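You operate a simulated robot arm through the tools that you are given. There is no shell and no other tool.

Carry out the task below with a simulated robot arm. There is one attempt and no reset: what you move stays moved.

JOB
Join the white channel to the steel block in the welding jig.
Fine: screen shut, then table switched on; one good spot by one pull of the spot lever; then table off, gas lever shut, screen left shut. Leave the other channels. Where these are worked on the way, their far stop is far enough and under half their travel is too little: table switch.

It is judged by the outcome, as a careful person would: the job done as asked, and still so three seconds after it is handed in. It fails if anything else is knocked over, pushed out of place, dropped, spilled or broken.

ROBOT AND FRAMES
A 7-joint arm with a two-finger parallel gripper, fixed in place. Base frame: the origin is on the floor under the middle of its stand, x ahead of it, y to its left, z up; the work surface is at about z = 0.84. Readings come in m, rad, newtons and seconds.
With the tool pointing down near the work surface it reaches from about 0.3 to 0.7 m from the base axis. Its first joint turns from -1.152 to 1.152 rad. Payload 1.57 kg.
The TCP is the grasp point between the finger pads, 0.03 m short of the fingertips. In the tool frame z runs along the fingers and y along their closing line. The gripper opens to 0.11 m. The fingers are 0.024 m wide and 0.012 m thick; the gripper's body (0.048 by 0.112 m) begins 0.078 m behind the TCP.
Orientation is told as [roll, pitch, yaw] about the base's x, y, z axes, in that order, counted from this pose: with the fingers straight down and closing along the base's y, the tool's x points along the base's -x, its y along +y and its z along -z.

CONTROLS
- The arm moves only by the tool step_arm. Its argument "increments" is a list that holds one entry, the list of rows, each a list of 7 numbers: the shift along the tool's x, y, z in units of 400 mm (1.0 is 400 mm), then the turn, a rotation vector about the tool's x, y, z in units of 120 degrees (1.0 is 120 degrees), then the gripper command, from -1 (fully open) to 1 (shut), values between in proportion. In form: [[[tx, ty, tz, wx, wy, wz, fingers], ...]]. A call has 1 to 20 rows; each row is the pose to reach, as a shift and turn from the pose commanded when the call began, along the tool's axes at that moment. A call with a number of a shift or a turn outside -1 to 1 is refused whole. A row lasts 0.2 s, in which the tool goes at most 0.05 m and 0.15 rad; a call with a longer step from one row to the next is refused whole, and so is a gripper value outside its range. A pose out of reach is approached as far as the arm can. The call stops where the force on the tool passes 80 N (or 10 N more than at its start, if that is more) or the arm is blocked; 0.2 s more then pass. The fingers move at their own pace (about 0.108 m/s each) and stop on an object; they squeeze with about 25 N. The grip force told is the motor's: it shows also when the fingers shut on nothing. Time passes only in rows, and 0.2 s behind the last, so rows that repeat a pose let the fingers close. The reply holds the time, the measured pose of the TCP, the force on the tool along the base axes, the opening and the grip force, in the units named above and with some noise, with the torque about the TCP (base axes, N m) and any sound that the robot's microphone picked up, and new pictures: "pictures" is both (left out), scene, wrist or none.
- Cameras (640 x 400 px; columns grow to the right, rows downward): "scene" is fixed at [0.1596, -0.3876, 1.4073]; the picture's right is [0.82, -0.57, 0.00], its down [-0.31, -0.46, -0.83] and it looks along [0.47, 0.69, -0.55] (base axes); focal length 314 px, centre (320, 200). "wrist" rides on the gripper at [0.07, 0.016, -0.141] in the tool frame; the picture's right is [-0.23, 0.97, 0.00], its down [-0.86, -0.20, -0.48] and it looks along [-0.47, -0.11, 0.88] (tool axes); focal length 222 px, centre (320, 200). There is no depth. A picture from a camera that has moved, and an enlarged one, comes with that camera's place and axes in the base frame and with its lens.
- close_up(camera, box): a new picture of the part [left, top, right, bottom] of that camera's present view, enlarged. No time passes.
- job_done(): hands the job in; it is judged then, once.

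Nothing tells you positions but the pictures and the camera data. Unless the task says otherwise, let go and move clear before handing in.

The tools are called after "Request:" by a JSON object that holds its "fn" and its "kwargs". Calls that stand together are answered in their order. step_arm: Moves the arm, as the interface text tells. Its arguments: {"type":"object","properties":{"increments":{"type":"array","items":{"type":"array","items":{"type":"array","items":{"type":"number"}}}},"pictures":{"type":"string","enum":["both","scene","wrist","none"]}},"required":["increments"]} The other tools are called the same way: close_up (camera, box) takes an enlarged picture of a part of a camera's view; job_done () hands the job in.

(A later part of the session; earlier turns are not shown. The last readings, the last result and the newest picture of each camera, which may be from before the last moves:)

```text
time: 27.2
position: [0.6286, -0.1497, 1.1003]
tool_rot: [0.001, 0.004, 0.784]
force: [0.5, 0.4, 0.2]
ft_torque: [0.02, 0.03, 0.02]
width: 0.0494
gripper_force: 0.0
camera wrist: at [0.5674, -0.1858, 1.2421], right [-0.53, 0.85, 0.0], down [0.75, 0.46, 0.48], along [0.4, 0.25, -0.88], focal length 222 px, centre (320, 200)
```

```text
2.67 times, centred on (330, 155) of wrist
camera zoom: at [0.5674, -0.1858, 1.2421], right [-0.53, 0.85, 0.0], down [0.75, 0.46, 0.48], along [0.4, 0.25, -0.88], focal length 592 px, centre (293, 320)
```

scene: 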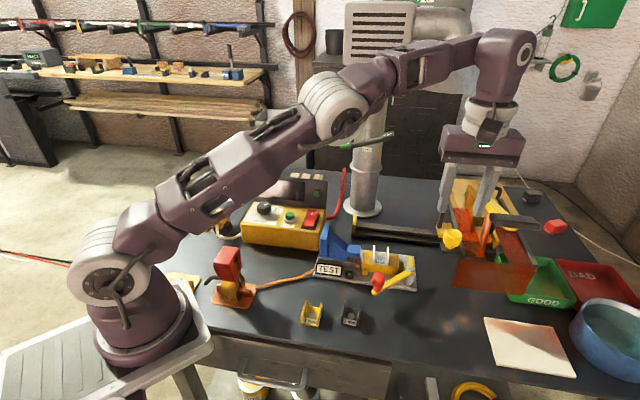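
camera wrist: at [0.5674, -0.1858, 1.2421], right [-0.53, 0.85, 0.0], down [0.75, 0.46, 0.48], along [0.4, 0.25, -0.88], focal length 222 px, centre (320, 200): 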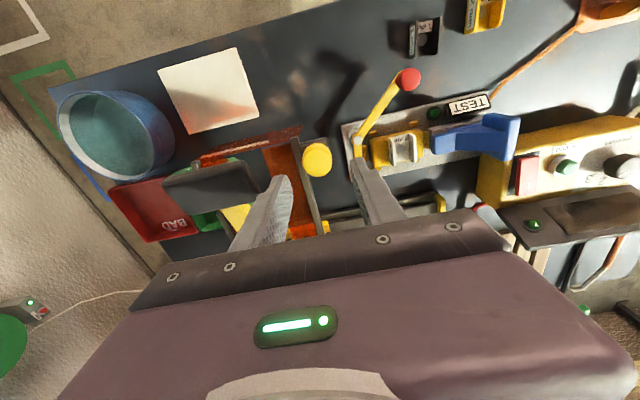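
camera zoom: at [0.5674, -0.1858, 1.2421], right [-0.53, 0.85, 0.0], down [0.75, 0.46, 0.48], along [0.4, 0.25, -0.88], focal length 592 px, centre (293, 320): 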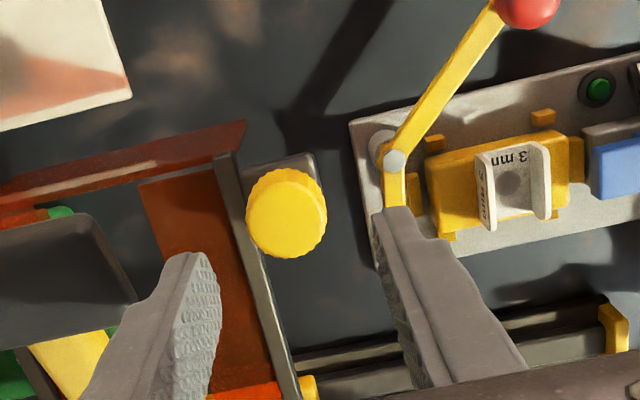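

The channel stands squarely on the block. The knob is 2–3 mm off the tool axis; I'll correct, lower so the fingertips stay just above the screen's side rod, and close on the knob.

Request:
{"fn": "step_arm", "kwargs": {"increments": [[[0, -0.0065, 0.05, 0, 0, 0, 0.1], [0, -0.0065, 0.12, 0, 0, 0, 0.1], [0, -0.0065, 0.18, 0, 0, 0, 0.1], [0, -0.0065, 0.18, 0, 0, 0, 0.1]]], "pictures": "both"}}

Request:
{"fn": "close_up", "kwargs": {"camera": "wrist", "box": [250, 120, 390, 220]}}

Request:
{"fn": "close_up", "kwargs": {"camera": "scene", "box": [420, 180, 520, 270]}}

```text
time: 28.2
position: [0.6298, -0.1501, 1.0297]
tool_rot: [-0.001, 0.002, 0.781]
force: [-0.1, 1.3, 0.2]
ft_torque: [0.02, -0.03, 0.01]
width: 0.0492
gripper_force: 0.0
camera wrist: at [0.5687, -0.1876, 1.1709], right [-0.53, 0.85, 0.0], down [0.75, 0.46, 0.48], along [0.41, 0.25, -0.88], focal length 222 px, centre (320, 200)
```

scene: 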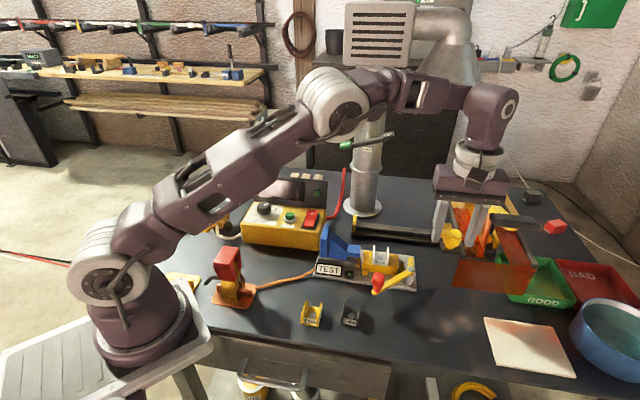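
wrist: 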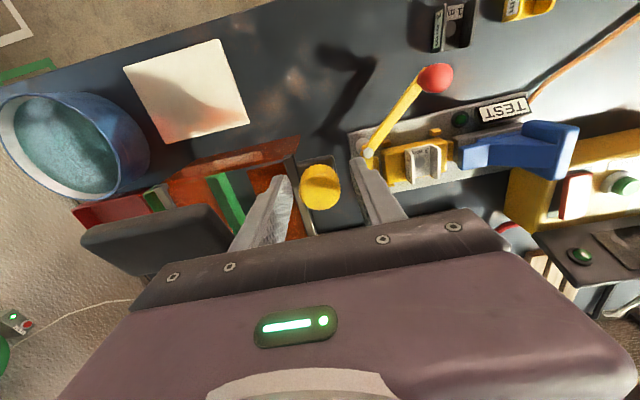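

```text
4.00 times, centred on (320, 170) of wrist
camera zoom: at [0.5687, -0.1876, 1.1709], right [-0.53, 0.85, 0.0], down [0.75, 0.46, 0.48], along [0.41, 0.25, -0.88], focal length 888 px, centre (320, 320)
```

zoom: 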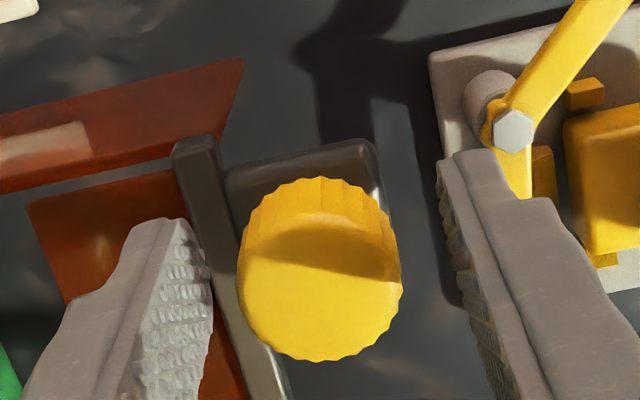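

```text
4.44 times, centred on (470, 225) of scene
camera zoom: at [0.1596, -0.3876, 1.4073], right [0.82, -0.57, 0.0], down [-0.31, -0.46, -0.83], along [0.47, 0.69, -0.55], focal length 1396 px, centre (-347, 89)
```

zoom: 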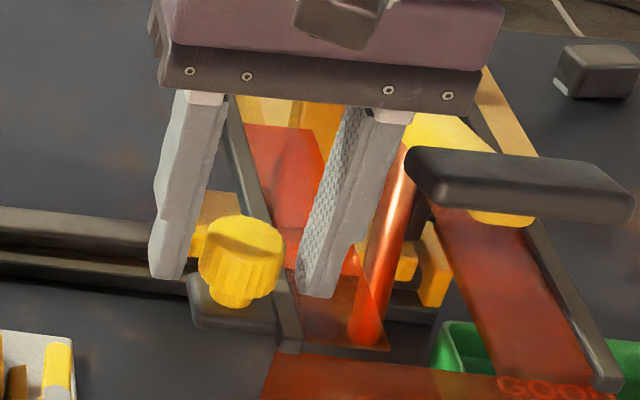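

The knob sits centred between the fingers; closing on it now.

Request:
{"fn": "step_arm", "kwargs": {"increments": [[[0, 0, 0, 0, 0, 0, 0.4], [0, 0, 0, 0, 0, 0, 1], [0, 0, 0, 0, 0, 0, 1], [0, 0, 0, 0, 0, 0, 1]]], "pictures": "wrist"}}

```text
time: 29.2
position: [0.6311, -0.1507, 1.0299]
tool_rot: [0.0, 0.002, 0.784]
force: [1.3, -1.9, -2.5]
ft_torque: [0.04, -0.19, -0.05]
width: 0.0315
gripper_force: 40.0
camera wrist: at [0.5688, -0.1876, 1.171], right [-0.53, 0.85, 0.0], down [0.75, 0.46, 0.48], along [0.41, 0.25, -0.88], focal length 222 px, centre (320, 200)
```

wrist: 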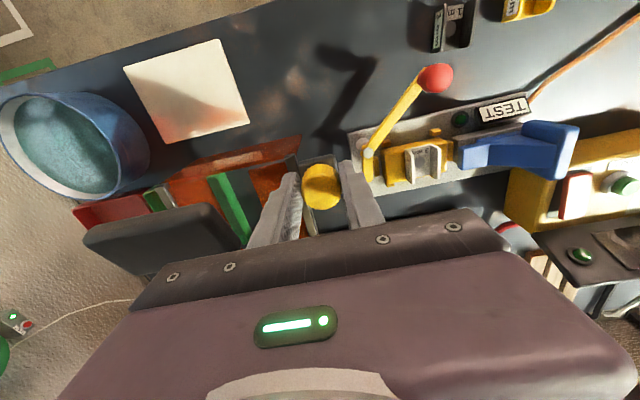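

Firm on the knob. I'll first slide 30 mm along the rail to see how it runs.

Request:
{"fn": "step_arm", "kwargs": {"increments": [[[0, 0.02, 0, 0, 0, 0, 1], [0, 0.045, 0, 0, 0, 0, 1], [0, 0.075, 0, 0, 0, 0, 1]]], "pictures": "both"}}

```text
time: 30.0
position: [0.6098, -0.1304, 1.0305]
tool_rot: [0.0, 0.002, 0.787]
force: [-1.7, -2.0, 2.7]
ft_torque: [-0.36, 0.4, 0.05]
width: 0.0315
gripper_force: 40.1
camera wrist: at [0.5475, -0.1662, 1.1711], right [-0.53, 0.85, 0.0], down [0.75, 0.46, 0.48], along [0.41, 0.25, -0.88], focal length 222 px, centre (320, 200)
```

scene: 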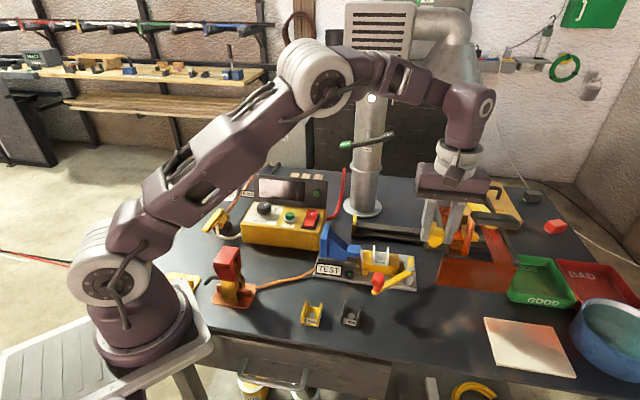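
wrist: 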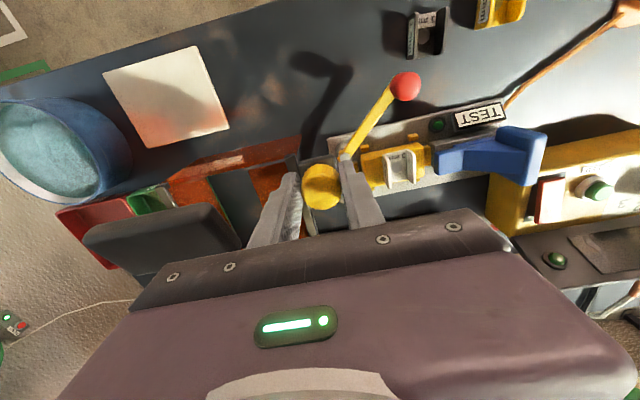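

The carriage glides with the knob, low force. I'll continue 70 mm and check clearance of the front panel to the red lever knob and of the electrode to the channel.

Request:
{"fn": "step_arm", "kwargs": {"increments": [[[0, 0.04, 0, 0, 0, 0, 1], [0, 0.085, 0, 0, 0, 0, 1], [0, 0.13, 0, 0, 0, 0, 1], [0, 0.175, 0, 0, 0, 0, 1]]], "pictures": "both"}}

Request:
{"fn": "close_up", "kwargs": {"camera": "scene", "box": [340, 190, 540, 310]}}

Request:
{"fn": "close_up", "kwargs": {"camera": "wrist", "box": [180, 70, 480, 240]}}

```text
time: 31.0
position: [0.5608, -0.0804, 1.0293]
tool_rot: [0.0, 0.003, 0.782]
force: [-1.6, -3.6, 5.9]
ft_torque: [0.04, 0.23, 0.04]
width: 0.0315
gripper_force: 40.2
camera wrist: at [0.4983, -0.1171, 1.171], right [-0.53, 0.85, 0.0], down [0.75, 0.46, 0.48], along [0.41, 0.25, -0.88], focal length 222 px, centre (320, 200)
```

scene: 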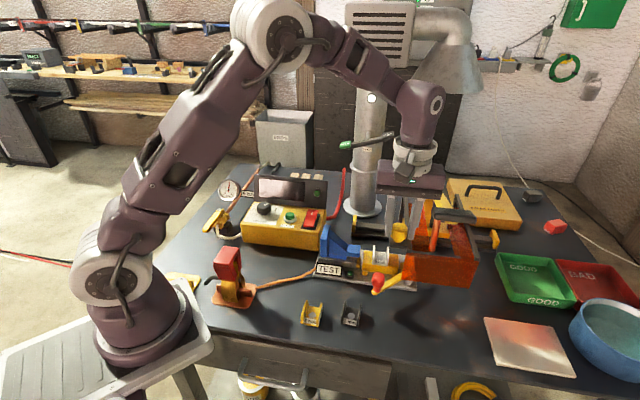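
wrist: 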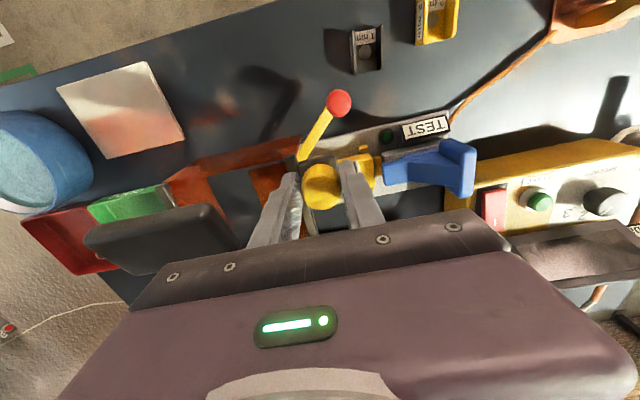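

```text
3.20 times, centred on (440, 250) of scene
camera zoom: at [0.1594, -0.3877, 1.4073], right [0.82, -0.57, 0.0], down [-0.31, -0.46, -0.83], along [0.47, 0.69, -0.55], focal length 1005 px, centre (-64, 40)
```

zoom: 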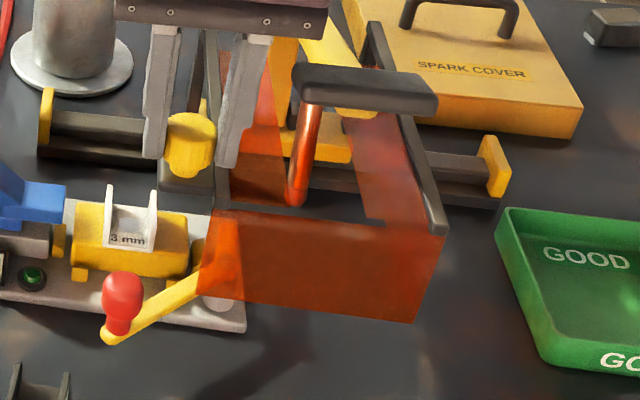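

```text
2.13 times, centred on (330, 155) of wrist
camera zoom: at [0.4983, -0.1171, 1.171], right [-0.53, 0.85, 0.0], down [0.75, 0.46, 0.48], along [0.41, 0.25, -0.88], focal length 474 px, centre (299, 296)
```

zoom: 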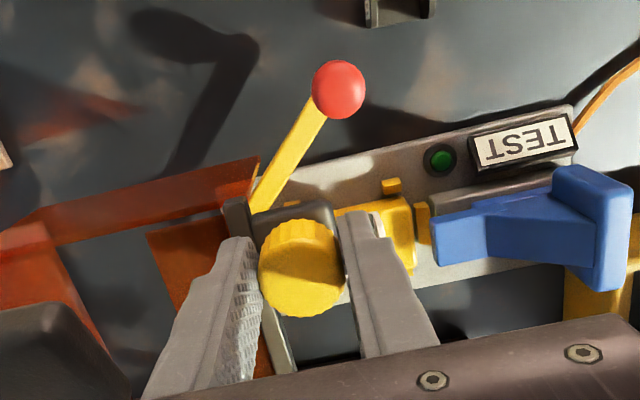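

The panel passes about 10 mm behind the red lever knob, so the way is clear. I'll slide another 55 mm and check the electrode against the channel's flange.

Request:
{"fn": "step_arm", "kwargs": {"increments": [[[0, 0.035, 0, 0, 0, 0, 1], [0, 0.07, 0, 0, 0, 0, 1], [0, 0.105, 0, 0, 0, 0, 1], [0, 0.1375, 0, 0, 0, 0, 1]]], "pictures": "both"}}

Request:
{"fn": "close_up", "kwargs": {"camera": "scene", "box": [340, 190, 480, 310]}}

Request:
{"fn": "close_up", "kwargs": {"camera": "scene", "box": [360, 225, 430, 285]}}

```text
time: 32.0
position: [0.5211, -0.0418, 1.0286]
tool_rot: [-0.001, 0.004, 0.783]
force: [-7.7, -9.2, 8.0]
ft_torque: [-0.07, 0.24, 0.07]
width: 0.0311
gripper_force: 39.8
camera wrist: at [0.4597, -0.0781, 1.1711], right [-0.53, 0.85, 0.0], down [0.75, 0.46, 0.48], along [0.4, 0.25, -0.88], focal length 222 px, centre (320, 200)
```

scene: 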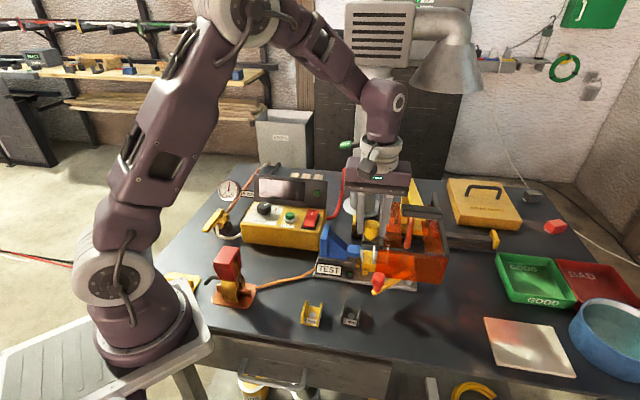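
wrist: 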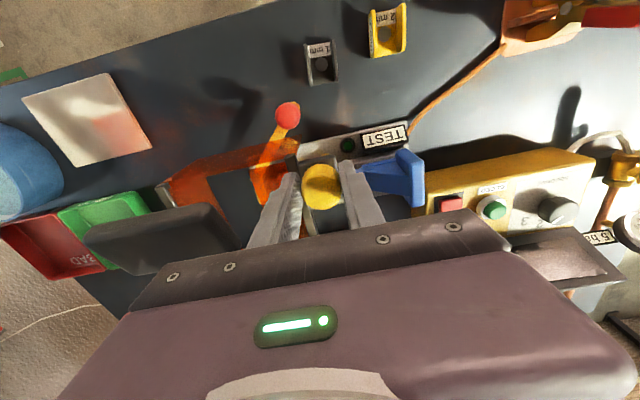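

```text
3.33 times, centred on (410, 250) of scene
camera zoom: at [0.1592, -0.3878, 1.4073], right [0.82, -0.57, 0.0], down [-0.31, -0.46, -0.83], along [0.47, 0.69, -0.55], focal length 1047 px, centre (20, 33)
```

zoom: 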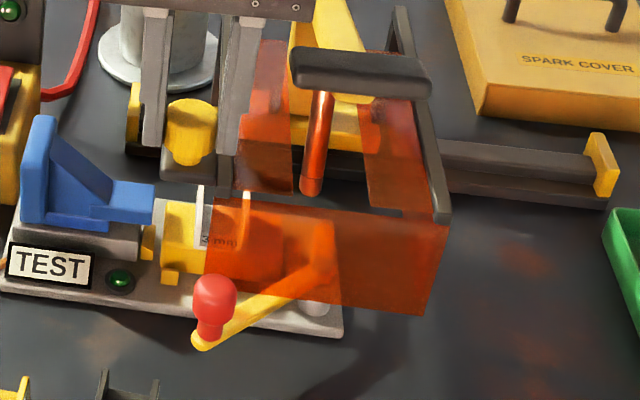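

```text
6.67 times, centred on (395, 255) of scene
camera zoom: at [0.1592, -0.3878, 1.4073], right [0.82, -0.57, 0.0], down [-0.31, -0.46, -0.83], along [0.47, 0.69, -0.55], focal length 2094 px, centre (-180, -167)
```

zoom: 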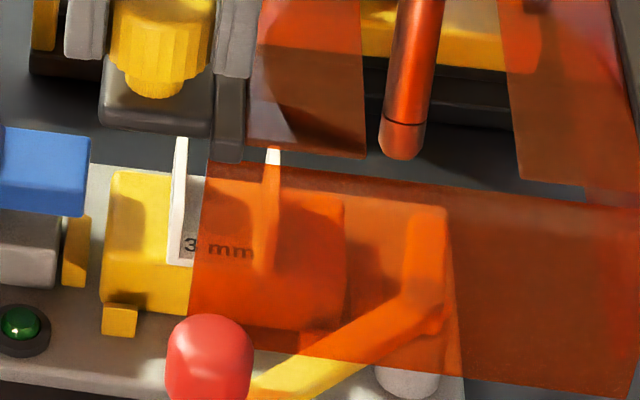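

Clearances are fine (electrode tip is well above the flanges). A small sideways force suggests the rail runs slightly forward, so I'll trim and slide on another 40 mm.

Request:
{"fn": "step_arm", "kwargs": {"increments": [[[0.003, 0.025, 0, 0, 0, 0, 1], [0.005, 0.05, 0, 0, 0, 0, 1], [0.006, 0.075, 0, 0, 0, 0, 1], [0.007, 0.1, 0, 0, 0, 0, 1]]], "pictures": "both"}}

Request:
{"fn": "close_up", "kwargs": {"camera": "scene", "box": [320, 190, 460, 310]}}

```text
time: 33.0
position: [0.4927, -0.0122, 1.0291]
tool_rot: [-0.002, -0.003, 0.784]
force: [13.5, 11.6, -4.6]
ft_torque: [0.16, -0.06, 0.06]
width: 0.0316
gripper_force: 39.9
camera wrist: at [0.4305, -0.0504, 1.1706], right [-0.53, 0.85, 0.0], down [0.74, 0.46, 0.48], along [0.41, 0.25, -0.88], focal length 222 px, centre (320, 200)
```

scene: 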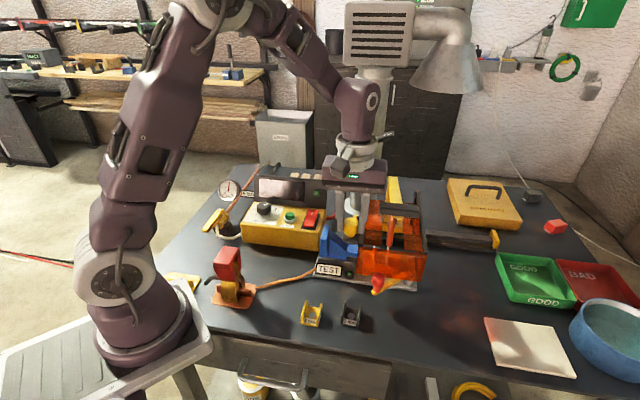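
wrist: 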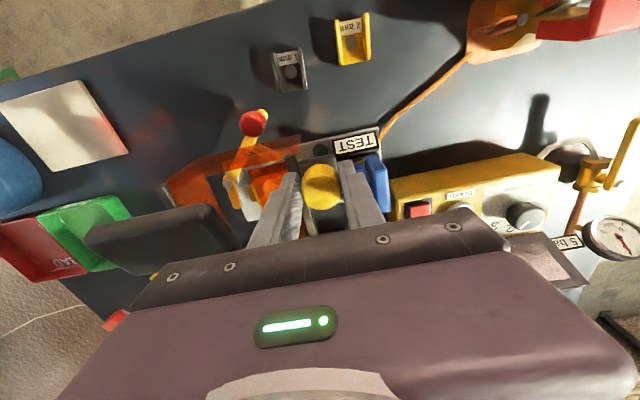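

```text
3.33 times, centred on (390, 250) of scene
camera zoom: at [0.16, -0.3872, 1.4074], right [0.82, -0.57, 0.0], down [-0.31, -0.46, -0.83], along [0.47, 0.69, -0.55], focal length 1047 px, centre (87, 33)
```

zoom: 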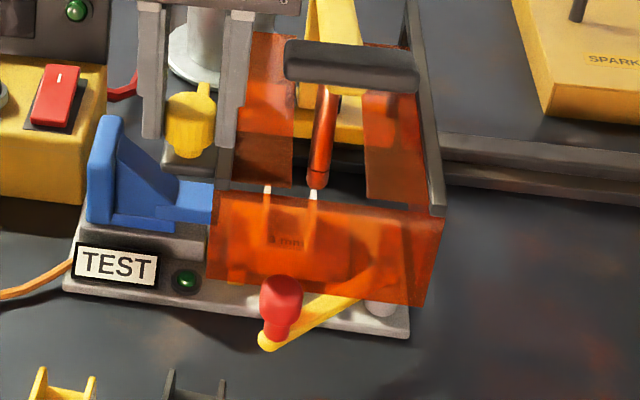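

The carriage moves freely; I trimmed a bit too far, so I'll ease back sideways and go on in small steps to find the end stop.

Request:
{"fn": "step_arm", "kwargs": {"increments": [[[-0.004, 0.01, 0, 0, 0, 0, 1], [-0.004, 0.025, 0, 0, 0, 0, 1], [-0.004, 0.04, 0, 0, 0, 0, 1], [-0.004, 0.05, 0, 0, 0, 0, 1], [-0.004, 0.05, 0, 0, 0, 0, 1]]], "pictures": "scene"}}

Request:
{"fn": "close_up", "kwargs": {"camera": "scene", "box": [310, 180, 450, 300]}}

```text
time: 34.2
position: [0.4833, -0.0041, 1.0293]
tool_rot: [-0.01, -0.002, 0.783]
force: [43.6, -31.5, -16.3]
ft_torque: [-1.33, -0.65, -0.28]
width: 0.0315
gripper_force: 40.3
```

scene: 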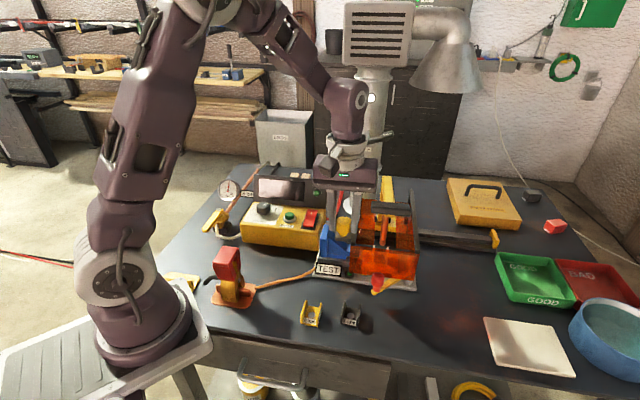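

```text
3.33 times, centred on (380, 240) of scene
camera zoom: at [0.1611, -0.3885, 1.4069], right [0.82, -0.57, 0.0], down [-0.32, -0.46, -0.83], along [0.47, 0.69, -0.55], focal length 1047 px, centre (120, 67)
```

zoom: 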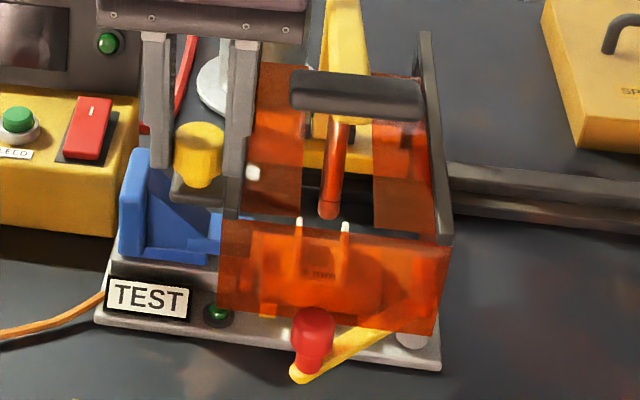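

The carriage has hit something firm (about 50 N along the rail). Before assuming that is the end stop I'll look at the rail end, the blue piece and the electrode position.

Request:
{"fn": "close_up", "kwargs": {"camera": "scene", "box": [335, 195, 425, 275]}}

Request:
{"fn": "close_up", "kwargs": {"camera": "wrist", "box": [220, 110, 440, 240]}}

Request:
{"fn": "close_up", "kwargs": {"camera": "scene", "box": [330, 170, 400, 250]}}

```text
5.00 times, centred on (380, 235) of scene
camera zoom: at [0.1611, -0.3885, 1.4069], right [0.82, -0.57, 0.0], down [-0.32, -0.46, -0.83], along [0.47, 0.69, -0.55], focal length 1571 px, centre (20, 25)
```

zoom: 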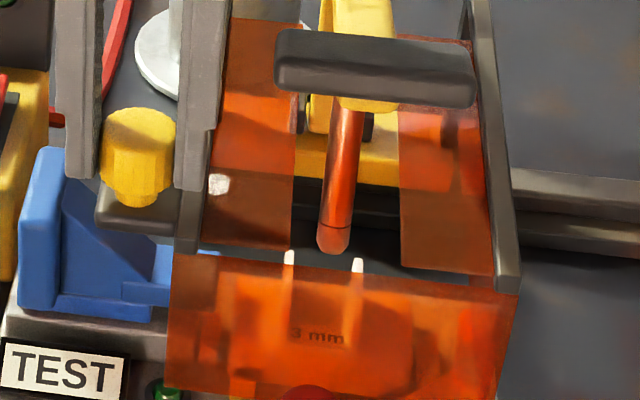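

```text
2.91 times, centred on (330, 175) of wrist
camera zoom: at [0.4194, -0.0393, 1.1707], right [-0.53, 0.85, -0.01], down [0.74, 0.46, 0.48], along [0.41, 0.25, -0.88], focal length 646 px, centre (291, 273)
```

zoom: 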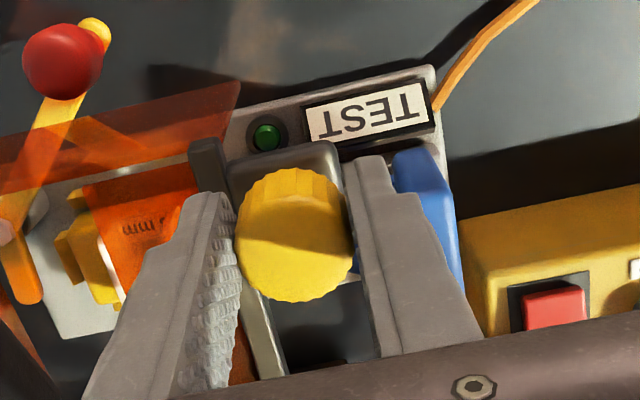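

```text
5.00 times, centred on (365, 210) of scene
camera zoom: at [0.1611, -0.3885, 1.4069], right [0.82, -0.57, 0.0], down [-0.32, -0.46, -0.83], along [0.47, 0.69, -0.55], focal length 1571 px, centre (95, 150)
```

zoom: 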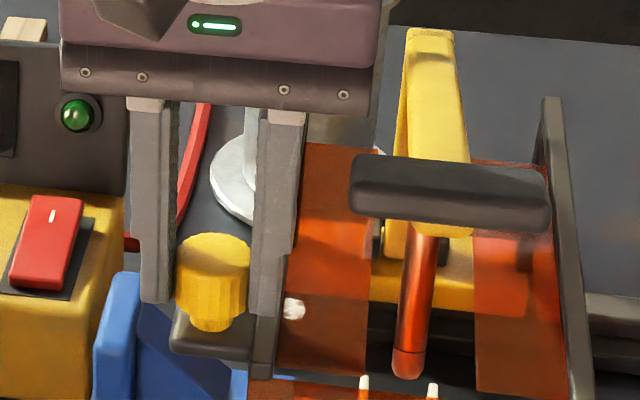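

By the scene view the electrode has come over the channel (travel about 0.21 m, as the rail geometry predicts), so this is the end stop. I'll relax the push without dragging the carriage back, open the fingers a little, and rise.

Request:
{"fn": "step_arm", "kwargs": {"increments": [[[0, -0.008, 0, 0, 0, 0, 1], [0, -0.015, 0, 0, 0, 0, 1], [0, -0.015, 0, 0, 0, 0, 0.5], [0, -0.015, 0, 0, 0, 0, 0.15], [0, -0.015, 0, 0, 0, 0, 0.15]]], "pictures": "both"}}

Request:
{"fn": "close_up", "kwargs": {"camera": "wrist", "box": [220, 110, 440, 240]}}

```text
time: 35.4
position: [0.4817, -0.0038, 1.0297]
tool_rot: [0.001, 0.001, 0.787]
force: [0.6, -0.5, 0.1]
ft_torque: [0.0, 0.0, -0.01]
width: 0.0468
gripper_force: 0.1
camera wrist: at [0.4208, -0.0404, 1.1709], right [-0.53, 0.85, 0.0], down [0.75, 0.46, 0.48], along [0.4, 0.25, -0.88], focal length 222 px, centre (320, 200)
```

scene: 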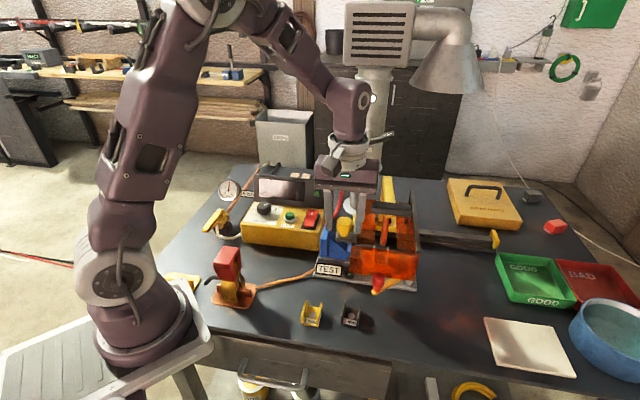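
wrist: 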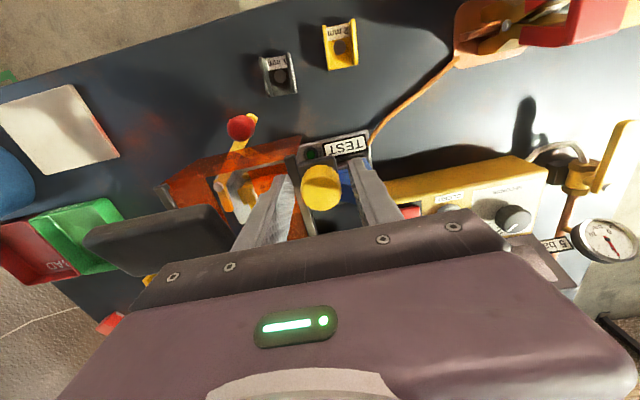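

```text
2.91 times, centred on (330, 175) of wrist
camera zoom: at [0.4208, -0.0404, 1.1709], right [-0.53, 0.85, 0.0], down [0.75, 0.46, 0.48], along [0.4, 0.25, -0.88], focal length 646 px, centre (291, 273)
```

zoom: 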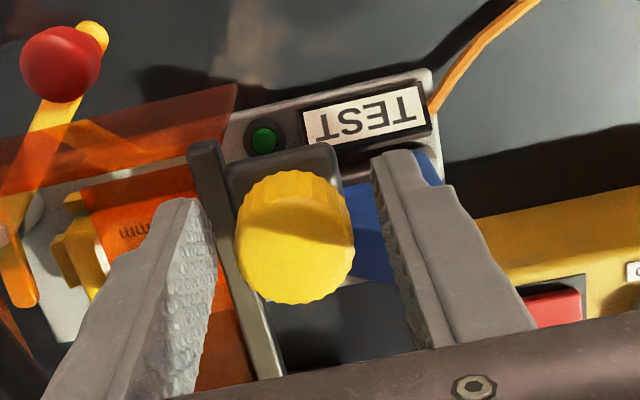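

Request:
{"fn": "step_arm", "kwargs": {"increments": [[[0, 0, -0.06, 0, 0, 0, 0.15], [0, 0, -0.16, 0, 0, 0, 0.15], [0, 0, -0.27, 0, 0, 0, 0.15], [0, 0, -0.35, 0, 0, 0, 0.15]]], "pictures": "both"}}

Request:
{"fn": "close_up", "kwargs": {"camera": "wrist", "box": [200, 80, 440, 240]}}

Request:
{"fn": "close_up", "kwargs": {"camera": "scene", "box": [330, 170, 450, 300]}}

```text
time: 36.4
position: [0.4818, -0.0039, 1.1708]
tool_rot: [0.001, 0.001, 0.787]
force: [-0.2, 0.5, -0.8]
ft_torque: [-0.01, 0.0, 0.0]
width: 0.0468
gripper_force: 0.0
camera wrist: at [0.4202, -0.0396, 1.3119], right [-0.53, 0.85, 0.0], down [0.75, 0.46, 0.48], along [0.41, 0.25, -0.88], focal length 222 px, centre (320, 200)
```

scene: 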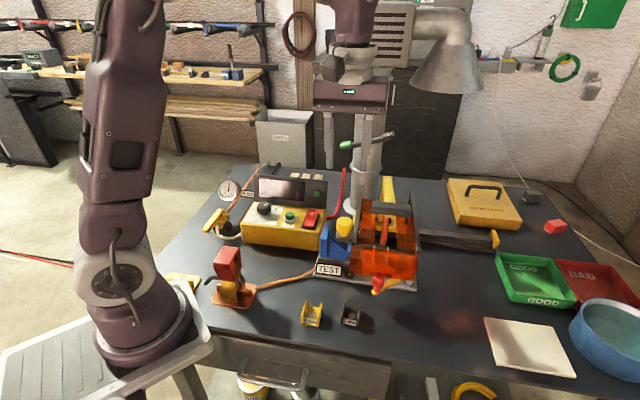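
wrist: 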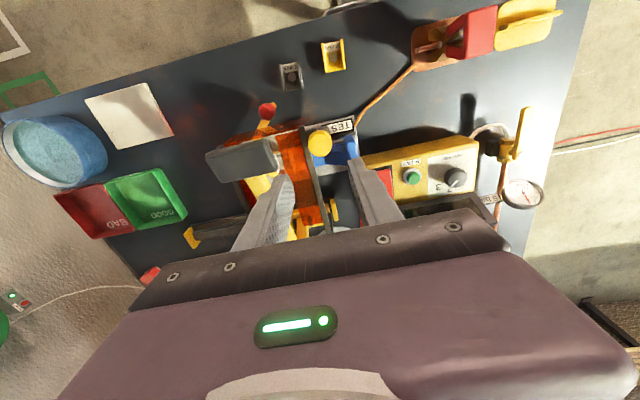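

```text
2.50 times, centred on (320, 160) of wrist
camera zoom: at [0.4202, -0.0396, 1.3119], right [-0.53, 0.85, 0.0], down [0.75, 0.46, 0.48], along [0.41, 0.25, -0.88], focal length 555 px, centre (320, 300)
```

zoom: 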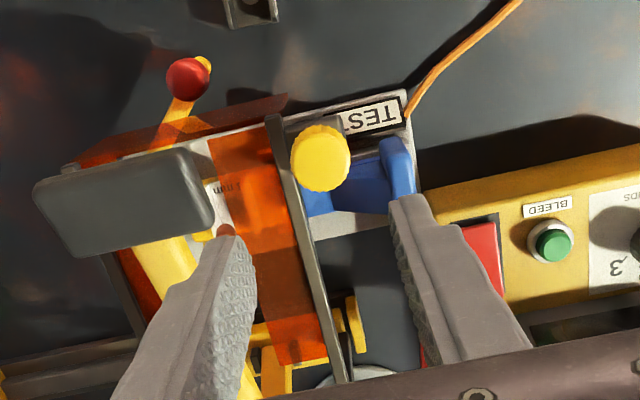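

```text
3.08 times, centred on (390, 235) of scene
camera zoom: at [0.1596, -0.3876, 1.4073], right [0.82, -0.57, 0.0], down [-0.31, -0.46, -0.83], along [0.47, 0.69, -0.55], focal length 967 px, centre (105, 92)
```

zoom: 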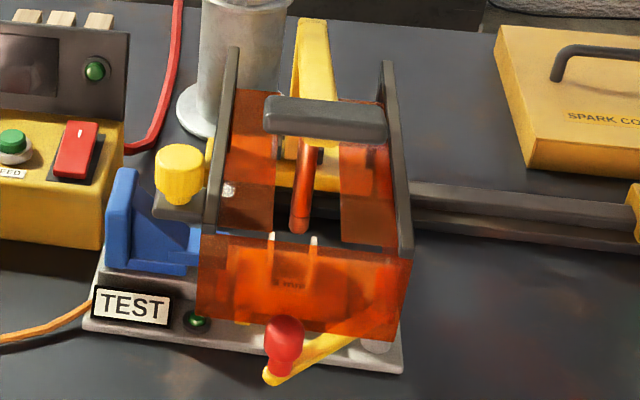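

Request:
{"fn": "close_up", "kwargs": {"camera": "scene", "box": [350, 190, 420, 260]}}

Request:
{"fn": "close_up", "kwargs": {"camera": "wrist", "box": [270, 100, 360, 240]}}

Request:
{"fn": "close_up", "kwargs": {"camera": "scene", "box": [365, 225, 425, 275]}}

```text
5.71 times, centred on (385, 225) of scene
camera zoom: at [0.1596, -0.3876, 1.4073], right [0.82, -0.57, 0.0], down [-0.31, -0.46, -0.83], along [0.47, 0.69, -0.55], focal length 1795 px, centre (-51, 57)
```

zoom: 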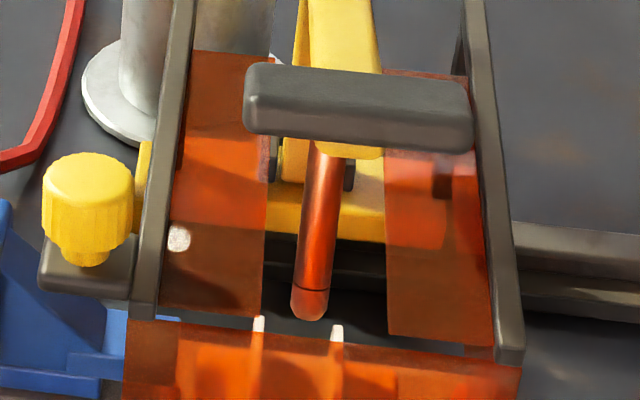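

```text
2.86 times, centred on (315, 170) of wrist
camera zoom: at [0.4202, -0.0396, 1.3119], right [-0.53, 0.85, 0.0], down [0.75, 0.46, 0.48], along [0.41, 0.25, -0.88], focal length 635 px, centre (334, 286)
```

zoom: 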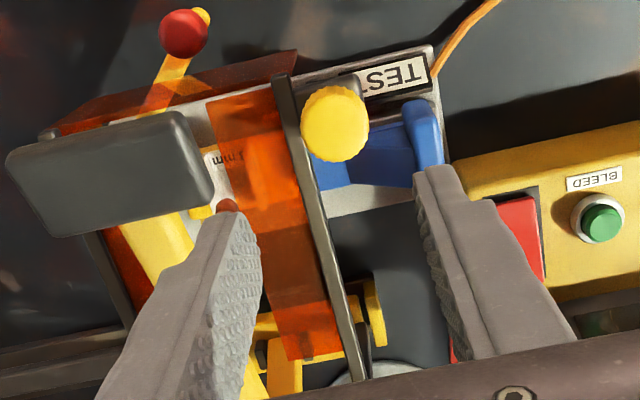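

```text
8.00 times, centred on (395, 250) of scene
camera zoom: at [0.1596, -0.3876, 1.4073], right [0.82, -0.57, 0.0], down [-0.31, -0.46, -0.83], along [0.47, 0.69, -0.55], focal length 2513 px, centre (-280, -200)
```

zoom: 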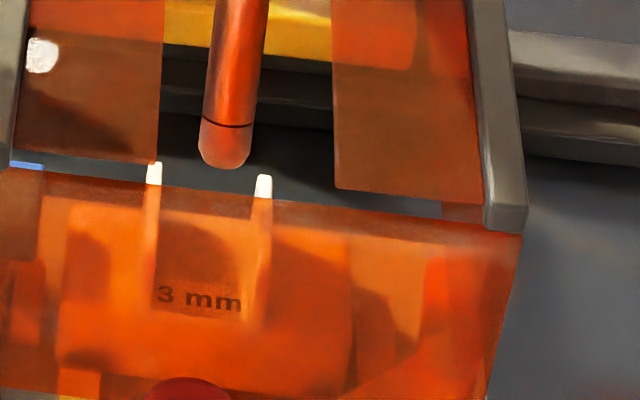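

The screen is at its end stop with the electrode over the channel. Next is the red table switch on the yellow control box at about (0.507, 0.162, 0.923); I'll close the fingers, go above its far end (with the white "I" mark) and look.

Request:
{"fn": "step_arm", "kwargs": {"increments": [[[-0.065, 0.042, 0.0, 0, 0, 0, 0.5], [-0.13, 0.083, 0.03, 0, 0, 0, 1], [-0.195, 0.125, 0.07, 0, 0, 0, 1], [-0.26, 0.167, 0.12, 0, 0, 0, 1], [-0.325, 0.208, 0.17, 0, 0, 0, 1], [-0.3895, 0.25, 0.22, 0, 0, 0, 1], [-0.3895, 0.25, 0.25, 0, 0, 0, 1]]], "pictures": "both"}}

Request:
{"fn": "close_up", "kwargs": {"camera": "wrist", "box": [230, 90, 410, 220]}}

Request:
{"fn": "close_up", "kwargs": {"camera": "scene", "box": [285, 180, 345, 240]}}

```text
time: 38.0
position: [0.522, 0.1776, 1.0693]
tool_rot: [0.001, 0.003, 0.784]
force: [0.3, -0.3, -0.5]
ft_torque: [0.03, -0.02, -0.03]
width: 0.0
gripper_force: 20.8
camera wrist: at [0.4602, 0.141, 1.2108], right [-0.53, 0.85, 0.0], down [0.75, 0.46, 0.48], along [0.41, 0.25, -0.88], focal length 222 px, centre (320, 200)
```

scene: 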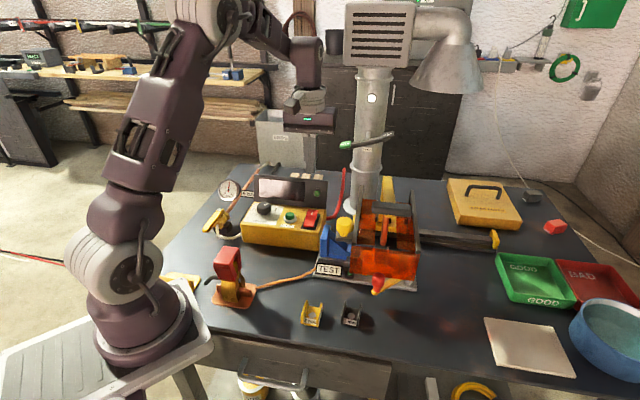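
wrist: 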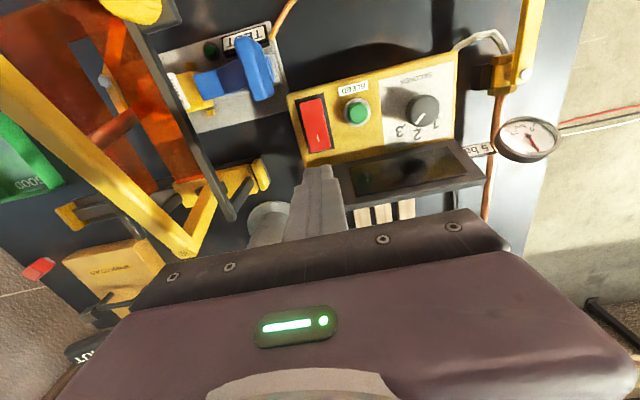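

```text
3.08 times, centred on (320, 155) of wrist
camera zoom: at [0.4602, 0.141, 1.2108], right [-0.53, 0.85, 0.0], down [0.75, 0.46, 0.48], along [0.41, 0.25, -0.88], focal length 684 px, centre (320, 338)
```

zoom: 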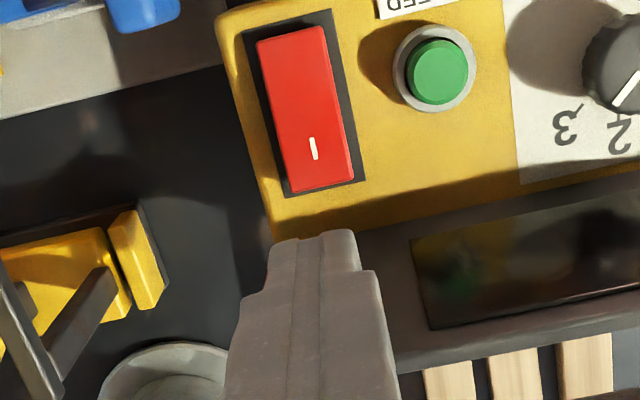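

```text
6.67 times, centred on (315, 210) of scene
camera zoom: at [0.1596, -0.3875, 1.4073], right [0.82, -0.57, 0.0], down [-0.31, -0.46, -0.83], along [0.47, 0.69, -0.55], focal length 2094 px, centre (353, 133)
```

zoom: 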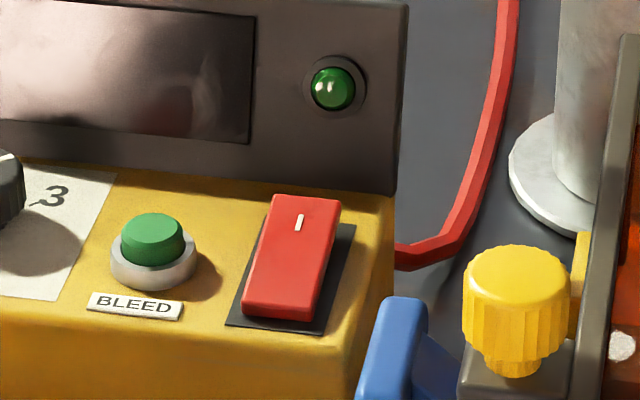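

The fingers are above the switch's far end, within 2 mm. The far end looks raised (off). I'll trim position, lower close to it and then press in small steps.

Request:
{"fn": "step_arm", "kwargs": {"increments": [[[0.005, -0.005, 0.07, 0, 0, 0, 1], [0.005, -0.005, 0.15, 0, 0, 0, 1], [0.005, -0.005, 0.22, 0, 0, 0, 1], [0.005, -0.005, 0.2575, 0, 0, 0, 1]]], "pictures": "both"}}

Request:
{"fn": "close_up", "kwargs": {"camera": "scene", "box": [275, 170, 355, 250]}}

Request:
{"fn": "close_up", "kwargs": {"camera": "wrist", "box": [250, 110, 390, 210]}}

```text
time: 39.0
position: [0.5233, 0.1755, 0.9663]
tool_rot: [0.002, -0.002, 0.786]
force: [-0.7, 0.1, 0.6]
ft_torque: [-0.01, -0.03, 0.05]
width: 0.0
gripper_force: 21.0
camera wrist: at [0.4604, 0.1378, 1.1072], right [-0.53, 0.85, 0.0], down [0.75, 0.46, 0.48], along [0.41, 0.25, -0.88], focal length 222 px, centre (320, 200)
```

scene: 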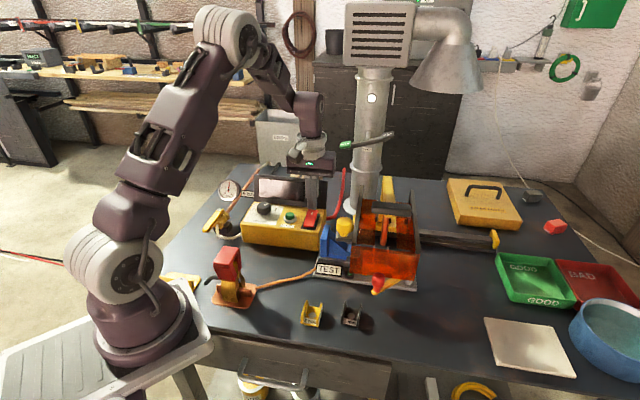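
wrist: 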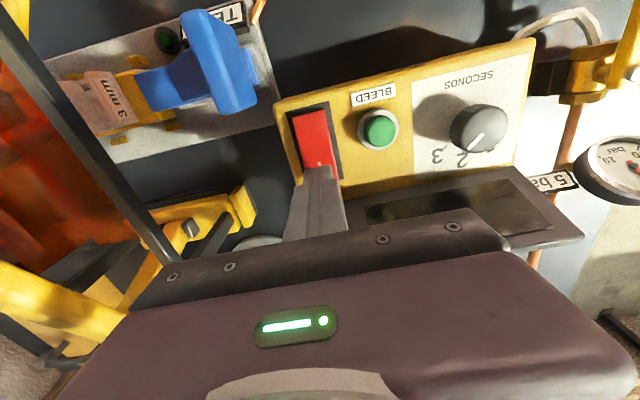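

```text
5.00 times, centred on (315, 210) of scene
camera zoom: at [0.1596, -0.3875, 1.4073], right [0.82, -0.57, 0.0], down [-0.31, -0.46, -0.83], along [0.47, 0.69, -0.55], focal length 1571 px, centre (345, 150)
```

zoom: 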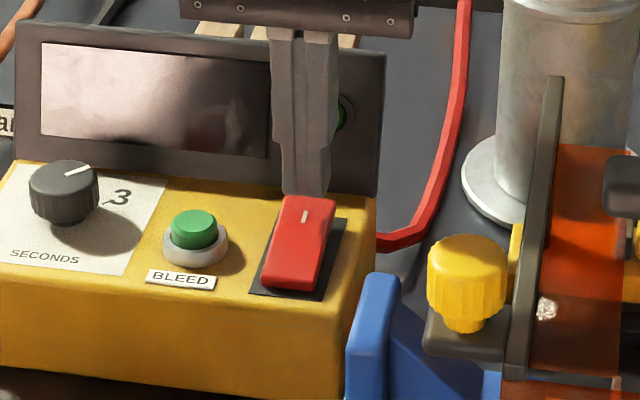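

```text
4.00 times, centred on (320, 160) of wrist
camera zoom: at [0.4604, 0.1378, 1.1072], right [-0.53, 0.85, 0.0], down [0.75, 0.46, 0.48], along [0.41, 0.25, -0.88], focal length 888 px, centre (320, 360)
```

zoom: 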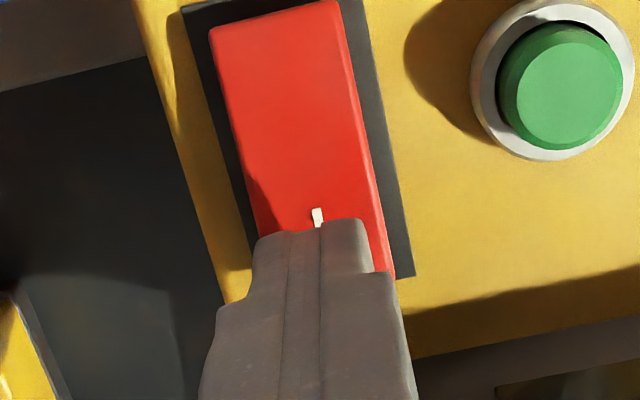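

Request:
{"fn": "step_arm", "kwargs": {"increments": [[[0, 0, 0.005, 0, 0, 0, 1], [0, 0, 0.01, 0, 0, 0, 1], [0, 0, 0.015, 0, 0, 0, 1]]], "pictures": "none"}}

```text
time: 39.8
position: [0.5215, 0.1748, 0.9614]
tool_rot: [0.0, 0.002, 0.785]
force: [-0.3, -0.3, 0.7]
ft_torque: [-0.01, 0.0, 0.03]
width: 0.0001
gripper_force: 21.5
```

Request:
{"fn": "step_arm", "kwargs": {"increments": [[[0, 0, 0.005, 0, 0, 0, 1], [0, 0, 0.01, 0, 0, 0, 1], [0, 0, 0.01, 0, 0, 0, 1]]], "pictures": "none"}}

```text
time: 40.6
position: [0.5231, 0.1736, 0.9572]
tool_rot: [-0.001, 0.002, 0.785]
force: [0.4, 0.4, 0.3]
ft_torque: [-0.03, -0.02, -0.01]
width: 0.0
gripper_force: 21.6
```

Request:
{"fn": "step_arm", "kwargs": {"increments": [[[0, 0, 0.005, 0, 0, 0, 1], [0, 0, 0.01, 0, 0, 0, 1], [0, 0, 0.01, 0, 0, 0, 1]]], "pictures": "both"}}

Request:
{"fn": "close_up", "kwargs": {"camera": "scene", "box": [275, 170, 355, 250]}}

```text
time: 41.4
position: [0.5229, 0.1745, 0.9519]
tool_rot: [0.0, 0.001, 0.786]
force: [-0.9, 0.0, 0.1]
ft_torque: [0.0, 0.02, 0.02]
width: 0.0003
gripper_force: 21.0
camera wrist: at [0.4605, 0.1375, 1.0939], right [-0.53, 0.85, 0.0], down [0.75, 0.46, 0.48], along [0.41, 0.25, -0.88], focal length 222 px, centre (320, 200)
```

scene: 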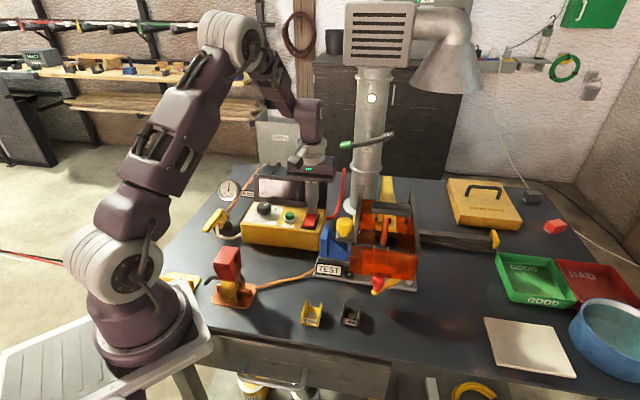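
wrist: 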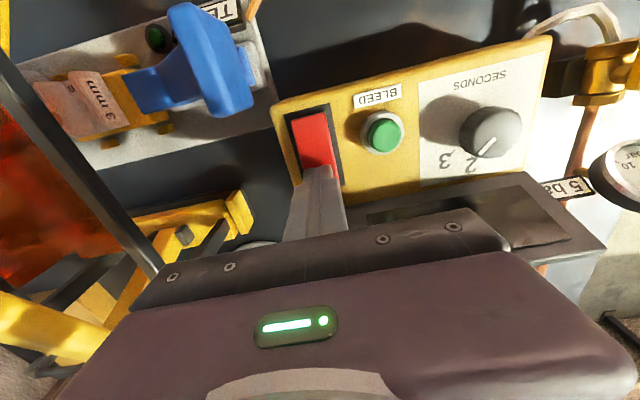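

```text
5.00 times, centred on (315, 210) of scene
camera zoom: at [0.1596, -0.3876, 1.4073], right [0.82, -0.57, 0.0], down [-0.31, -0.46, -0.83], along [0.47, 0.69, -0.55], focal length 1571 px, centre (345, 150)
```

zoom: 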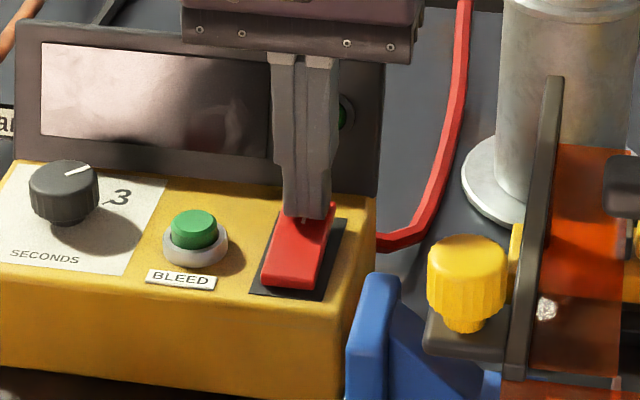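

Request:
{"fn": "step_arm", "kwargs": {"increments": [[[0, 0, 0.004, 0, 0, 0, 1], [0, 0, 0.0075, 0, 0, 0, 1], [0, 0, 0.0075, 0, 0, 0, 1]]], "pictures": "scene"}}

Request:
{"fn": "close_up", "kwargs": {"camera": "scene", "box": [275, 170, 355, 250]}}

```text
time: 42.2
position: [0.5217, 0.1738, 0.9492]
tool_rot: [0.001, 0.003, 0.786]
force: [-0.2, 0.3, 0.2]
ft_torque: [0.03, 0.0, 0.01]
width: 0.0
gripper_force: 20.9
```

scene: 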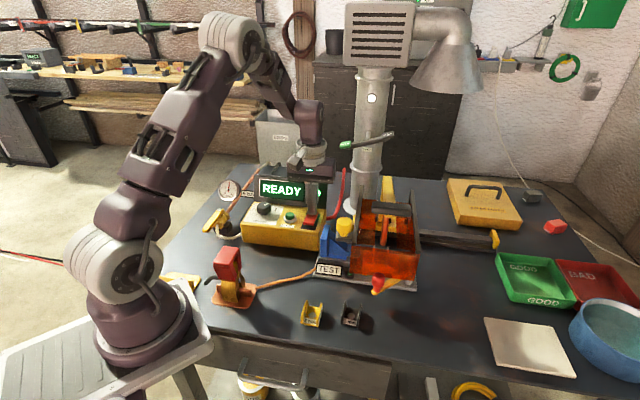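

```text
5.00 times, centred on (315, 210) of scene
camera zoom: at [0.1596, -0.3876, 1.4073], right [0.82, -0.57, 0.0], down [-0.31, -0.46, -0.83], along [0.47, 0.69, -0.55], focal length 1571 px, centre (345, 150)
```

zoom: 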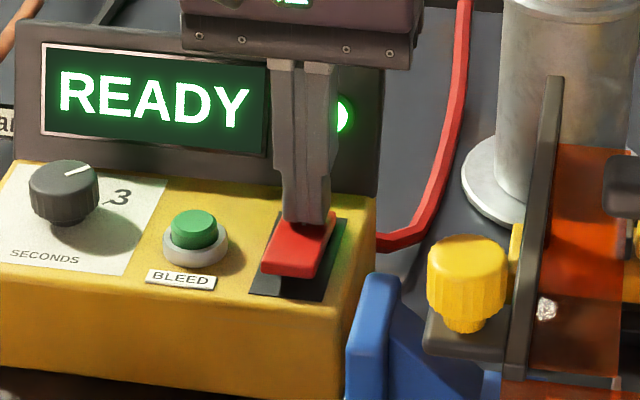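

The display lit up "READY" and the lamp is on, so this is the table switch. I'll press 2 mm more to be sure it's home, then lift off and check it stays on.

Request:
{"fn": "step_arm", "kwargs": {"increments": [[[0, 0, 0.004, 0, 0, 0, 1], [0, 0, 0.004, 0, 0, 0, 1]]], "pictures": "none"}}

Request:
{"fn": "step_arm", "kwargs": {"increments": [[[0, 0, -0.03, 0, 0, 0, 1], [0, 0, -0.12, 0, 0, 0, 1], [0, 0, -0.22, 0, 0, 0, 1], [0, 0, -0.33, 0, 0, 0, 1]]], "pictures": "both"}}

Request:
{"fn": "close_up", "kwargs": {"camera": "scene", "box": [235, 160, 355, 250]}}

Request:
{"fn": "close_up", "kwargs": {"camera": "scene", "box": [310, 180, 450, 310]}}

```text
time: 42.8
position: [0.5221, 0.1753, 0.9475]
tool_rot: [0.001, -0.001, 0.786]
force: [-3.8, -0.1, 19.5]
ft_torque: [-0.16, 0.29, -0.07]
width: 0.0
gripper_force: 21.1
```

```text
time: 43.8
position: [0.5224, 0.1761, 1.0808]
tool_rot: [0.0, 0.003, 0.786]
force: [0.0, -0.9, 0.0]
ft_torque: [-0.02, -0.02, -0.01]
width: 0.0002
gripper_force: 21.0
camera wrist: at [0.4602, 0.1384, 1.2229], right [-0.53, 0.85, 0.0], down [0.75, 0.46, 0.48], along [0.41, 0.25, -0.88], focal length 222 px, centre (320, 200)
```

scene: 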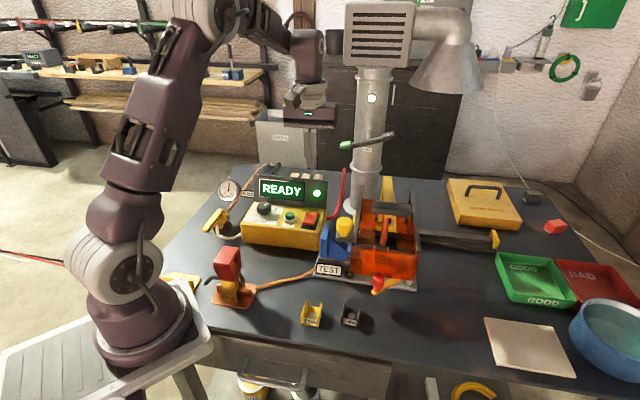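
wrist: 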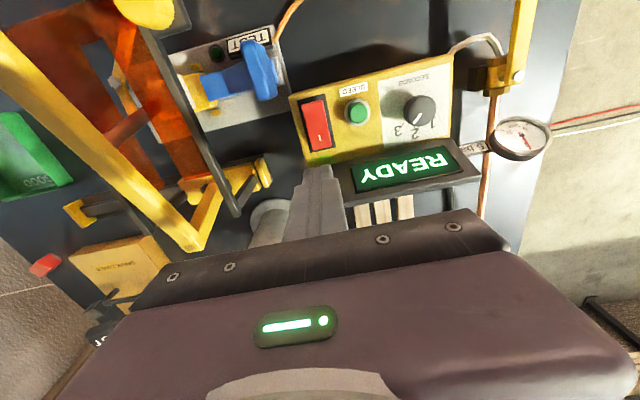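

```text
4.44 times, centred on (295, 205) of scene
camera zoom: at [0.1596, -0.3876, 1.4073], right [0.82, -0.57, 0.0], down [-0.31, -0.46, -0.83], along [0.47, 0.69, -0.55], focal length 1396 px, centre (431, 178)
```

zoom: 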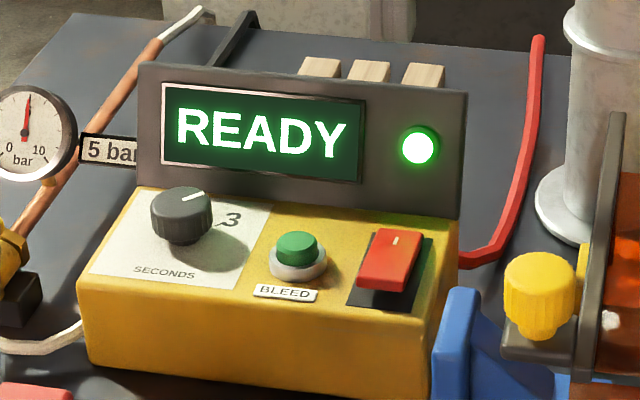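

```text
3.08 times, centred on (380, 245) of scene
camera zoom: at [0.1596, -0.3876, 1.4073], right [0.82, -0.57, 0.0], down [-0.31, -0.46, -0.83], along [0.47, 0.69, -0.55], focal length 967 px, centre (135, 62)
```

zoom: 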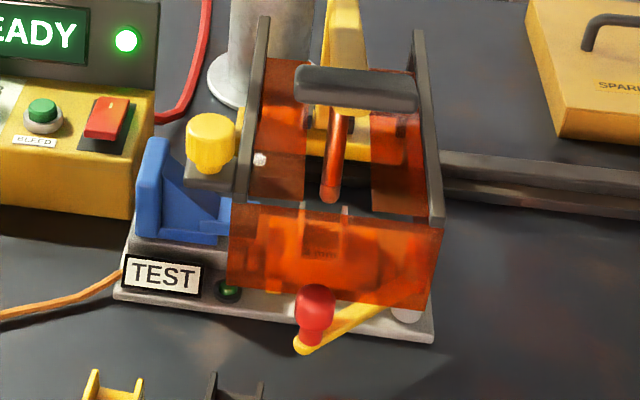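

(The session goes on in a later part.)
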